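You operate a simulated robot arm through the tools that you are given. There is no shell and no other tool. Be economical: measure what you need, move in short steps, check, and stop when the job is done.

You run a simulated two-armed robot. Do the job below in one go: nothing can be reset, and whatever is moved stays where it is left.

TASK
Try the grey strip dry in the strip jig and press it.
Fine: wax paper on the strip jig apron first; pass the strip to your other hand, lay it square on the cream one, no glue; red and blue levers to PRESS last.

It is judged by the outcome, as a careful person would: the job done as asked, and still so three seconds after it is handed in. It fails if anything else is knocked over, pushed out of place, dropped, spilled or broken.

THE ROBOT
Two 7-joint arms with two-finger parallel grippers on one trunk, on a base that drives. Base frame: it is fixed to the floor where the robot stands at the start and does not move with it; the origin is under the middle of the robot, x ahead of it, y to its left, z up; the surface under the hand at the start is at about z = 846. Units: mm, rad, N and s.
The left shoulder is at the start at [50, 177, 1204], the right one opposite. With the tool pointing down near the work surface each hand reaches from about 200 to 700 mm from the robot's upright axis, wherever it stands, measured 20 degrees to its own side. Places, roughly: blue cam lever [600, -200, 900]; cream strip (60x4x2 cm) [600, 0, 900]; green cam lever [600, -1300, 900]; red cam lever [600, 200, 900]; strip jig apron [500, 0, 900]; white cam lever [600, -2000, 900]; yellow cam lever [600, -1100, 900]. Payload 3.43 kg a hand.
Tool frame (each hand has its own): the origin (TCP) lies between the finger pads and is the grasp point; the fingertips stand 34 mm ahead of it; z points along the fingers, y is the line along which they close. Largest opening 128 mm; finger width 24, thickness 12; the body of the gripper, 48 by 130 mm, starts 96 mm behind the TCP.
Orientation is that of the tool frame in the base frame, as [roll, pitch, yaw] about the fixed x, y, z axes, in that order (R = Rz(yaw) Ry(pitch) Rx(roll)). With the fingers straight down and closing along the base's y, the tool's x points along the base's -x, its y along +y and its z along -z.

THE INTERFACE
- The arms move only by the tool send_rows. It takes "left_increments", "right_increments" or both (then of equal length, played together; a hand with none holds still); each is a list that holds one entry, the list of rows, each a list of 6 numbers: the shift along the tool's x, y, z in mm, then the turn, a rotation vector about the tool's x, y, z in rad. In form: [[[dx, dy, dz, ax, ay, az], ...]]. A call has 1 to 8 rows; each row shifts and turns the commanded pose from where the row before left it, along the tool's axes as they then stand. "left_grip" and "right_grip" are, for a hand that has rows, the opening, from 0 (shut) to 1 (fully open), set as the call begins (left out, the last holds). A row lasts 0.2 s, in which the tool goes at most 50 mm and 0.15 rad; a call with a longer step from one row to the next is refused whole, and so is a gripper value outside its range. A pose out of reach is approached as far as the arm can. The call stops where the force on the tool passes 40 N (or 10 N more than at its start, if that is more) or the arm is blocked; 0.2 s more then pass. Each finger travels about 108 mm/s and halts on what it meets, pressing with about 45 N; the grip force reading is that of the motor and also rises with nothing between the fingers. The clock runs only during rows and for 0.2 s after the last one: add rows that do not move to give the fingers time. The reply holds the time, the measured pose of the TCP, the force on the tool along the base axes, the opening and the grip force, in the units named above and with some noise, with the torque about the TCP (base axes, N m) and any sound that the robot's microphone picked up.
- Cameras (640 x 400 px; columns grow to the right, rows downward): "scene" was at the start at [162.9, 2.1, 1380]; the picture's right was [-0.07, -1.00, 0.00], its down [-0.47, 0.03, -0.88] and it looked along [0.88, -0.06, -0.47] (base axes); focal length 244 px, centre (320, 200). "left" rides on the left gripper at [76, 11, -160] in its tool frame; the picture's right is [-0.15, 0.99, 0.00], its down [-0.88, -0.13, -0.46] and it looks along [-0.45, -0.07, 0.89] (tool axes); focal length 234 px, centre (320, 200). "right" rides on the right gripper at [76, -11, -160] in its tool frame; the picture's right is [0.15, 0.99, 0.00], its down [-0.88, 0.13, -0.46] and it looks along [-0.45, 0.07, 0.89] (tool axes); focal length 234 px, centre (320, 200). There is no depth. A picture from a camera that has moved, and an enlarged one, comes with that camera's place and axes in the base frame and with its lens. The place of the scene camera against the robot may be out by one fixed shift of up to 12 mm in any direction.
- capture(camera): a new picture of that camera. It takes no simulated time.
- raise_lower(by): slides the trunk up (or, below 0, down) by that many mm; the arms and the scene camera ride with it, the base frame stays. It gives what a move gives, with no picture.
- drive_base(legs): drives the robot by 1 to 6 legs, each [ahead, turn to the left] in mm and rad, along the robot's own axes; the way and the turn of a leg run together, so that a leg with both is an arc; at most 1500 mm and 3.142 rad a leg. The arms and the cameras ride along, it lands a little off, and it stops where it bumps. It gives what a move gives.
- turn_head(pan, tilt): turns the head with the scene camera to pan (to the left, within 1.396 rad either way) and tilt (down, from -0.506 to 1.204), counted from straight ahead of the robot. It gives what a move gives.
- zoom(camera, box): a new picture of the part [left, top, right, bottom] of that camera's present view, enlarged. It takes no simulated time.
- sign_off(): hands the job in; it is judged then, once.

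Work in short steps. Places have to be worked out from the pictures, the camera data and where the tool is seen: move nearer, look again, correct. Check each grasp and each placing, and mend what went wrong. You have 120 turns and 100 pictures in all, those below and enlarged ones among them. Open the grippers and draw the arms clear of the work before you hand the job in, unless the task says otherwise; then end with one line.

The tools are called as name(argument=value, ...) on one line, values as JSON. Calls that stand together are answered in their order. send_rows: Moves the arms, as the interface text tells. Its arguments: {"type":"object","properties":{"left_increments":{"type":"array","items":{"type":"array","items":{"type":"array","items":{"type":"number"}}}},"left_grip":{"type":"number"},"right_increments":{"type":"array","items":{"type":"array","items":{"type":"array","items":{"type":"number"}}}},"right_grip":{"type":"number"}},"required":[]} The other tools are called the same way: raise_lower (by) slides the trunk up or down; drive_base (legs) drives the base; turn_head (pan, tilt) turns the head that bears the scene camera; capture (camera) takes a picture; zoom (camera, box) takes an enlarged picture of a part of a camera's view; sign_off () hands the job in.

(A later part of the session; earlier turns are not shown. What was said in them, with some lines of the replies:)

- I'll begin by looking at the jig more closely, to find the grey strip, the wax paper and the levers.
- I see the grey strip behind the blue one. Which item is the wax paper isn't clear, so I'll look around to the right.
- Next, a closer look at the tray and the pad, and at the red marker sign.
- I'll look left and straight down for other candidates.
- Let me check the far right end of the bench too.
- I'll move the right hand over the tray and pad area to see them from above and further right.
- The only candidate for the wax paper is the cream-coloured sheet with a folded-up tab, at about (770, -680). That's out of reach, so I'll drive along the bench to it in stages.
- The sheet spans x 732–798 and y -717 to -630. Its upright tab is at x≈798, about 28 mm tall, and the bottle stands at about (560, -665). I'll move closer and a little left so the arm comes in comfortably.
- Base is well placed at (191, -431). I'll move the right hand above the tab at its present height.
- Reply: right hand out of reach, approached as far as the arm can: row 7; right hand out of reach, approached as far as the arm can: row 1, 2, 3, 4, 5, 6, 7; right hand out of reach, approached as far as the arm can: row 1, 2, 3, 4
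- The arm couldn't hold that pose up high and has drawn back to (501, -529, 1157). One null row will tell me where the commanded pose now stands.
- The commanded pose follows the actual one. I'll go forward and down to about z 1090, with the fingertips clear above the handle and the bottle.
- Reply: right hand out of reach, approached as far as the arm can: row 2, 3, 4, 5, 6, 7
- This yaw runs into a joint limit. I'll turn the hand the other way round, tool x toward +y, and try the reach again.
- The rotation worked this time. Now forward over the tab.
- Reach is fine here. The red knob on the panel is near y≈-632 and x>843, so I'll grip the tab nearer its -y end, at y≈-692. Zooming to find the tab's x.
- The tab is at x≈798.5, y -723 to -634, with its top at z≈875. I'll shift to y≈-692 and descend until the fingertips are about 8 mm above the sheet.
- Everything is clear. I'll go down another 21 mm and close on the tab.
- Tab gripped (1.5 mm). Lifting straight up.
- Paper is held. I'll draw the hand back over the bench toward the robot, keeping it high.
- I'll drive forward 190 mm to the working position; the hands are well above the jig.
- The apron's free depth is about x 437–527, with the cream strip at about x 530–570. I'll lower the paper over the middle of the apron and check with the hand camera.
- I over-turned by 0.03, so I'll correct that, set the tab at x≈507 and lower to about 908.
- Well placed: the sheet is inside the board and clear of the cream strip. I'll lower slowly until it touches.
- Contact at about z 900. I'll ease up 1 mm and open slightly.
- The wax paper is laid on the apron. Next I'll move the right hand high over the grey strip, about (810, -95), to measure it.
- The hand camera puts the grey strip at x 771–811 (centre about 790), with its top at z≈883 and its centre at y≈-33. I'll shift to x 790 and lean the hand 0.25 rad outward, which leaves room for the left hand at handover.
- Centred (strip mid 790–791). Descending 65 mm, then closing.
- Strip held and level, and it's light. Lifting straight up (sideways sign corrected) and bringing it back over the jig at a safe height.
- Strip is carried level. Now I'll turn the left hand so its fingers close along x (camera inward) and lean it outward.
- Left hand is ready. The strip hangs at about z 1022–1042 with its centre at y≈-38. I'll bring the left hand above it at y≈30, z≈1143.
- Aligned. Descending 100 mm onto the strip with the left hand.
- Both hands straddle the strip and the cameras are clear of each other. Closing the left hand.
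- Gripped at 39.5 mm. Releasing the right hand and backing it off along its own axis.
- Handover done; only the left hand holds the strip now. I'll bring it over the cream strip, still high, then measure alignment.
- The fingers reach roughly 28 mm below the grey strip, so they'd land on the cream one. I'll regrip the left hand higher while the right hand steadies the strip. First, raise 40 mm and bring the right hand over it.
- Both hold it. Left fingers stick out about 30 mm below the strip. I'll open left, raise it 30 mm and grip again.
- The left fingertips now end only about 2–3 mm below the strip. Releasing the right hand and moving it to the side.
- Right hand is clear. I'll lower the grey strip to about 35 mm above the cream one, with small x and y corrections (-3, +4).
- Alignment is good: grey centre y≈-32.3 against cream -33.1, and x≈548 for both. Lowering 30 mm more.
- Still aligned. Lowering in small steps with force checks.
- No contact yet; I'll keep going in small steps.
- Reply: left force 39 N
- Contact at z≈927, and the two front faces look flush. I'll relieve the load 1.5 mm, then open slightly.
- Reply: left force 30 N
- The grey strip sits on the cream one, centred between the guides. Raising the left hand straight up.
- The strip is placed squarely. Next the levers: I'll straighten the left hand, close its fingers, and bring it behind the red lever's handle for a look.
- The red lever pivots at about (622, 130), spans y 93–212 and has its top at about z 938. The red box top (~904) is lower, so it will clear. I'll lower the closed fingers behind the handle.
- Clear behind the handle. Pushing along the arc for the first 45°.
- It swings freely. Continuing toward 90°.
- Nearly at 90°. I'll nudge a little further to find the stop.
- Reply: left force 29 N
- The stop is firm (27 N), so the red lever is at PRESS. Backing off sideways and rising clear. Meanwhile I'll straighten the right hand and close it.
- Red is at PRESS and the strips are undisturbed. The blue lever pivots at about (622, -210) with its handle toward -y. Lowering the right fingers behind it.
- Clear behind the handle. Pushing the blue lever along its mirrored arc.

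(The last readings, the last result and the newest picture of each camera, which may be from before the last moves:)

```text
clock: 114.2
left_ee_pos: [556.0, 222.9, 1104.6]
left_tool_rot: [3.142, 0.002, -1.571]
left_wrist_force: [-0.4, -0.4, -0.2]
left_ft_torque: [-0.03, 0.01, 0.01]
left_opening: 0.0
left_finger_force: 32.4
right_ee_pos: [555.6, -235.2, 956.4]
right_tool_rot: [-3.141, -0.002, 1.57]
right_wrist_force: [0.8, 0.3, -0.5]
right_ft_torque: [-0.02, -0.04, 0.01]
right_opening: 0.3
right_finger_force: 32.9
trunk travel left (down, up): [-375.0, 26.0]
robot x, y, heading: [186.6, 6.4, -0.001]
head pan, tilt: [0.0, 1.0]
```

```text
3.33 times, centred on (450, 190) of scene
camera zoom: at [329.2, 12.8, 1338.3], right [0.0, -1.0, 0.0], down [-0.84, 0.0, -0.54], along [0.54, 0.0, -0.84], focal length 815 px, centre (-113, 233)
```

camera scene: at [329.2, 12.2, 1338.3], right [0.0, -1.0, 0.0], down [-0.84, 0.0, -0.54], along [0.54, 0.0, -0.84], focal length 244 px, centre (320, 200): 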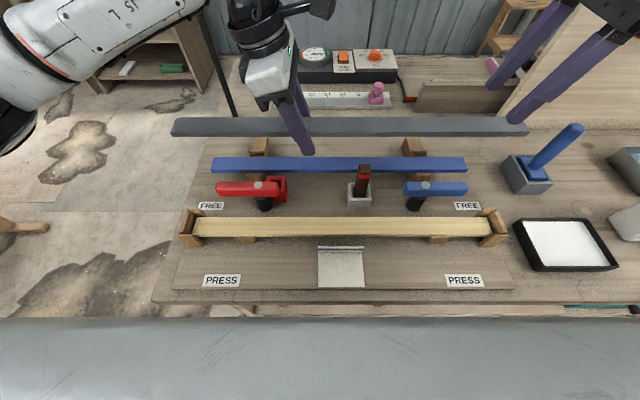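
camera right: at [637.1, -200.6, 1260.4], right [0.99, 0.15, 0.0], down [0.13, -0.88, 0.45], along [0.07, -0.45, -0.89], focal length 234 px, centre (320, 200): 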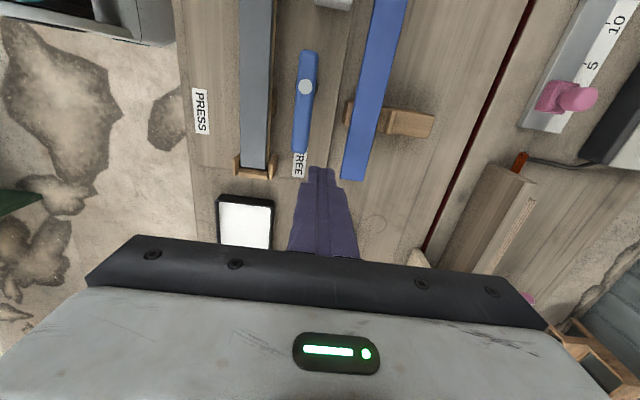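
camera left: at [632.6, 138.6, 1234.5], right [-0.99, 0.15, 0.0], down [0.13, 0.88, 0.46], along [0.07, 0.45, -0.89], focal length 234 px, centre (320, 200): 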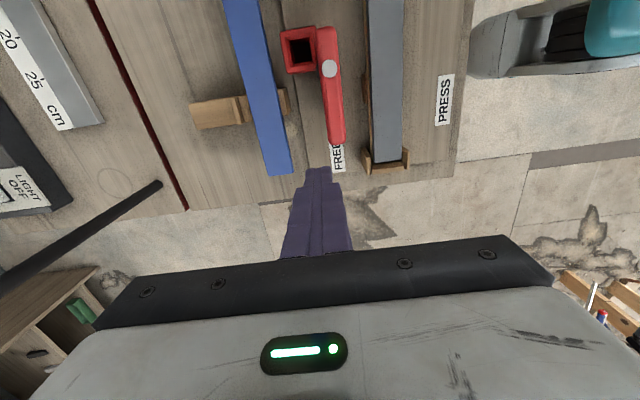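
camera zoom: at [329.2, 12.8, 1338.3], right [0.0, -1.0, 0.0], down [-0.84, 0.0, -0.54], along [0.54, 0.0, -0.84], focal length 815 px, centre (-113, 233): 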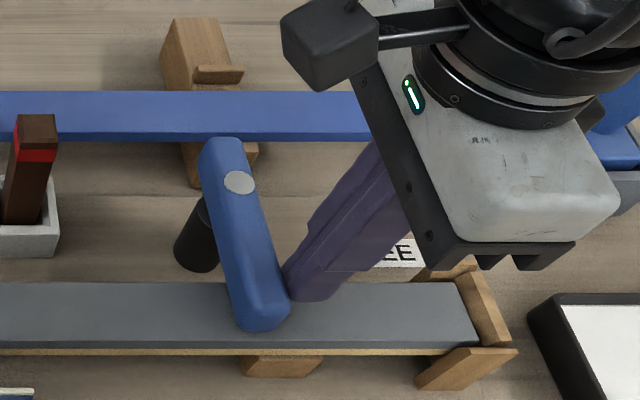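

Swung nearly all the way. I'll nudge it on to the stop.

send_rows(right_increments=[[[4, 0, 0, 0, 0, 0], [0, 0, 0, 0, 0, 0]]])

send_rows(right_increments=[[[3, 0, 0, 0, 0, 0], [0, 0, 0, 0, 0, 0]]])

```text
clock: 114.8
left_ee_pos: [554.5, 221.4, 1104.9]
left_tool_rot: [-3.139, 0.005, -1.572]
left_wrist_force: [-0.6, 0.6, -0.4]
left_ft_torque: [0.0, 0.02, 0.0]
left_opening: 0.0
left_finger_force: 33.4
right_ee_pos: [555.2, -232.6, 955.6]
right_tool_rot: [3.14, 0.002, 1.568]
right_wrist_force: [-1.3, -16.7, 6.4]
right_ft_torque: [-0.32, 0.13, 0.01]
right_opening: 0.0
right_finger_force: 32.7
trunk travel left (down, up): [-375.0, 26.0]
robot x, y, heading: [189.3, 4.6, 0.003]
head pan, tilt: [0.0, 1.0]
```

```text
clock: 115.4
left_ee_pos: [554.9, 221.7, 1104.2]
left_tool_rot: [-3.14, 0.003, -1.572]
left_wrist_force: [0.3, -0.7, 0.2]
left_ft_torque: [-0.01, 0.01, 0.01]
left_opening: 0.0
left_finger_force: 32.9
right_ee_pos: [555.6, -234.5, 956.7]
right_tool_rot: [3.141, 0.006, 1.567]
right_wrist_force: [2.6, -28.5, 10.8]
right_ft_torque: [-0.49, -0.11, -0.1]
right_opening: 0.0
right_finger_force: 32.9
trunk travel left (down, up): [-375.0, 26.0]
robot x, y, heading: [185.6, 5.3, -0.001]
head pan, tilt: [0.0, 1.0]
```

At the stop (28 N). Backing off, rising, and opening both grippers.

send_rows(right_increments=[[[-8, 0, 0, 0, 0, 0], [-8, 0, 0, 0, 0, 0], [0, 0, -40, 0, 0, 0], [0, 0, -40, 0, 0, 0], [0, 0, -40, 0, 0, 0], [-20, 0, -40, 0, 0, 0], [0, 0, 0, 0, 0, 0]]])

send_rows(left_increments=[[[0, 0, -30, 0, 0, 0], [0, 0, -30, 0, 0, 0], [0, 0, 0, 0, 0, 0], [0, 0, 0, 0, 0, 0], [0, 0, 0, 0, 0, 0]]], right_increments=[[[0, 0, -30, 0, 0, 0], [0, 0, -30, 0, 0, 0], [0, 0, 0, 0, 0, 0], [0, 0, 0, 0, 0, 0], [0, 0, 0, 0, 0, 0]]], left_grip=0.6, right_grip=0.6)

drive_base(legs=[[-200, 0]])

turn_head(pan=0.0, tilt=0.75)

capture(camera="scene")

zoom(camera="scene", box=[190, 140, 490, 280])

```text
clock: 117.0
left_ee_pos: [553.3, 222.6, 1103.3]
left_tool_rot: [3.141, 0.001, -1.572]
left_wrist_force: [-0.5, 0.5, 0.9]
left_ft_torque: [-0.01, 0.0, 0.0]
left_opening: 0.1
left_finger_force: 33.0
right_ee_pos: [555.1, -264.7, 1115.1]
right_tool_rot: [3.141, -0.001, 1.571]
right_wrist_force: [-0.6, -0.6, 0.8]
right_ft_torque: [0.0, 0.0, 0.02]
right_opening: 0.0
right_finger_force: 32.8
trunk travel left (down, up): [-375.0, 26.0]
robot x, y, heading: [187.5, 3.9, -0.002]
head pan, tilt: [0.0, 1.0]
```

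```text
clock: 118.2
left_ee_pos: [554.1, 223.9, 1164.2]
left_tool_rot: [3.141, 0.002, -1.571]
left_wrist_force: [0.9, 0.2, -0.5]
left_ft_torque: [0.03, 0.0, 0.02]
left_opening: 76.8
left_finger_force: 0.0
right_ee_pos: [555.3, -265.3, 1174.3]
right_tool_rot: [3.14, -0.001, 1.571]
right_wrist_force: [0.0, -0.2, -0.4]
right_ft_torque: [0.0, -0.01, -0.03]
right_opening: 76.9
right_finger_force: 0.0
trunk travel left (down, up): [-375.0, 26.0]
robot x, y, heading: [186.5, 3.0, -0.003]
head pan, tilt: [0.0, 1.0]
```

```text
clock: 119.8
left_ee_pos: [357.6, 224.7, 1163.9]
left_tool_rot: [-3.139, 0.003, -1.568]
left_wrist_force: [-0.5, 0.2, 0.1]
left_ft_torque: [0.0, 0.0, -0.01]
left_opening: 77.0
left_finger_force: 0.0
right_ee_pos: [358.9, -263.4, 1175.2]
right_tool_rot: [3.14, -0.003, 1.573]
right_wrist_force: [-0.4, 1.2, 0.7]
right_ft_torque: [0.03, -0.01, 0.01]
right_opening: 76.7
right_finger_force: 0.0
trunk travel left (down, up): [-375.0, 26.0]
robot x, y, heading: [-8.6, 7.3, -0.001]
head pan, tilt: [0.0, 1.0]
```

```text
clock: 120.6
left_ee_pos: [357.1, 225.0, 1164.7]
left_tool_rot: [3.141, 0.001, -1.57]
left_wrist_force: [0.2, 0.6, 0.3]
left_ft_torque: [-0.01, 0.05, 0.02]
left_opening: 76.7
left_finger_force: 0.0
right_ee_pos: [358.9, -264.2, 1174.7]
right_tool_rot: [3.138, -0.002, 1.574]
right_wrist_force: [0.2, 0.3, 0.2]
right_ft_torque: [-0.01, -0.03, 0.0]
right_opening: 76.7
right_finger_force: 0.0
trunk travel left (down, up): [-375.0, 26.0]
robot x, y, heading: [-10.1, 4.7, 0.001]
head pan, tilt: [0.0, 0.75]
```

```text
9 pictures are left
camera scene: at [146.0, 13.1, 1357.4], right [0.0, -1.0, 0.0], down [-0.68, 0.0, -0.73], along [0.73, 0.0, -0.68], focal length 244 px, centre (320, 200)
```

scene: 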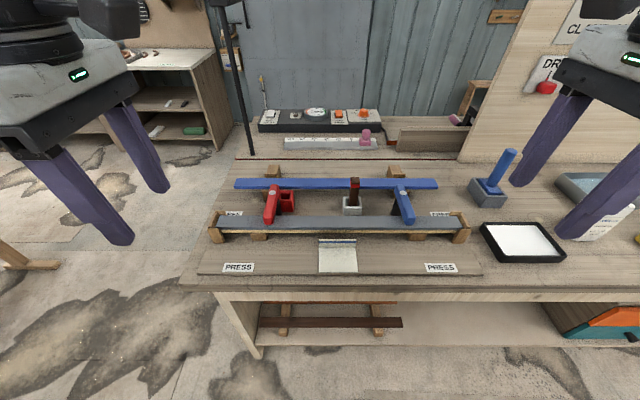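

```text
2.13 times, centred on (340, 210) of scene
camera zoom: at [146.0, 13.1, 1357.4], right [0.0, -1.0, 0.0], down [-0.68, 0.0, -0.73], along [0.73, 0.0, -0.68], focal length 521 px, centre (277, 179)
```

zoom: 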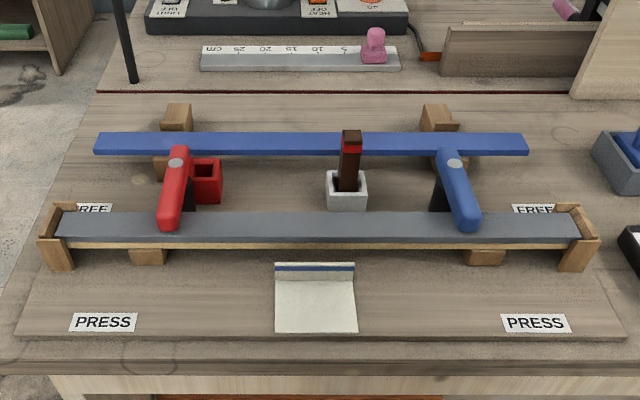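

Both levers sit at their PRESS stops, mirror images of each other. The grey strip is square on the cream one, the wax paper is on the apron, and nothing else has moved. Handing in.

sign_off()

```text
The job is handed in.
```

The grey strip is pressed dry in the strip jig: wax paper went on the apron first, I passed the strip from right hand to left (the right steadied it once for a regrip) and laid it square on the cream one without glue, then turned the red and blue levers to PRESS.
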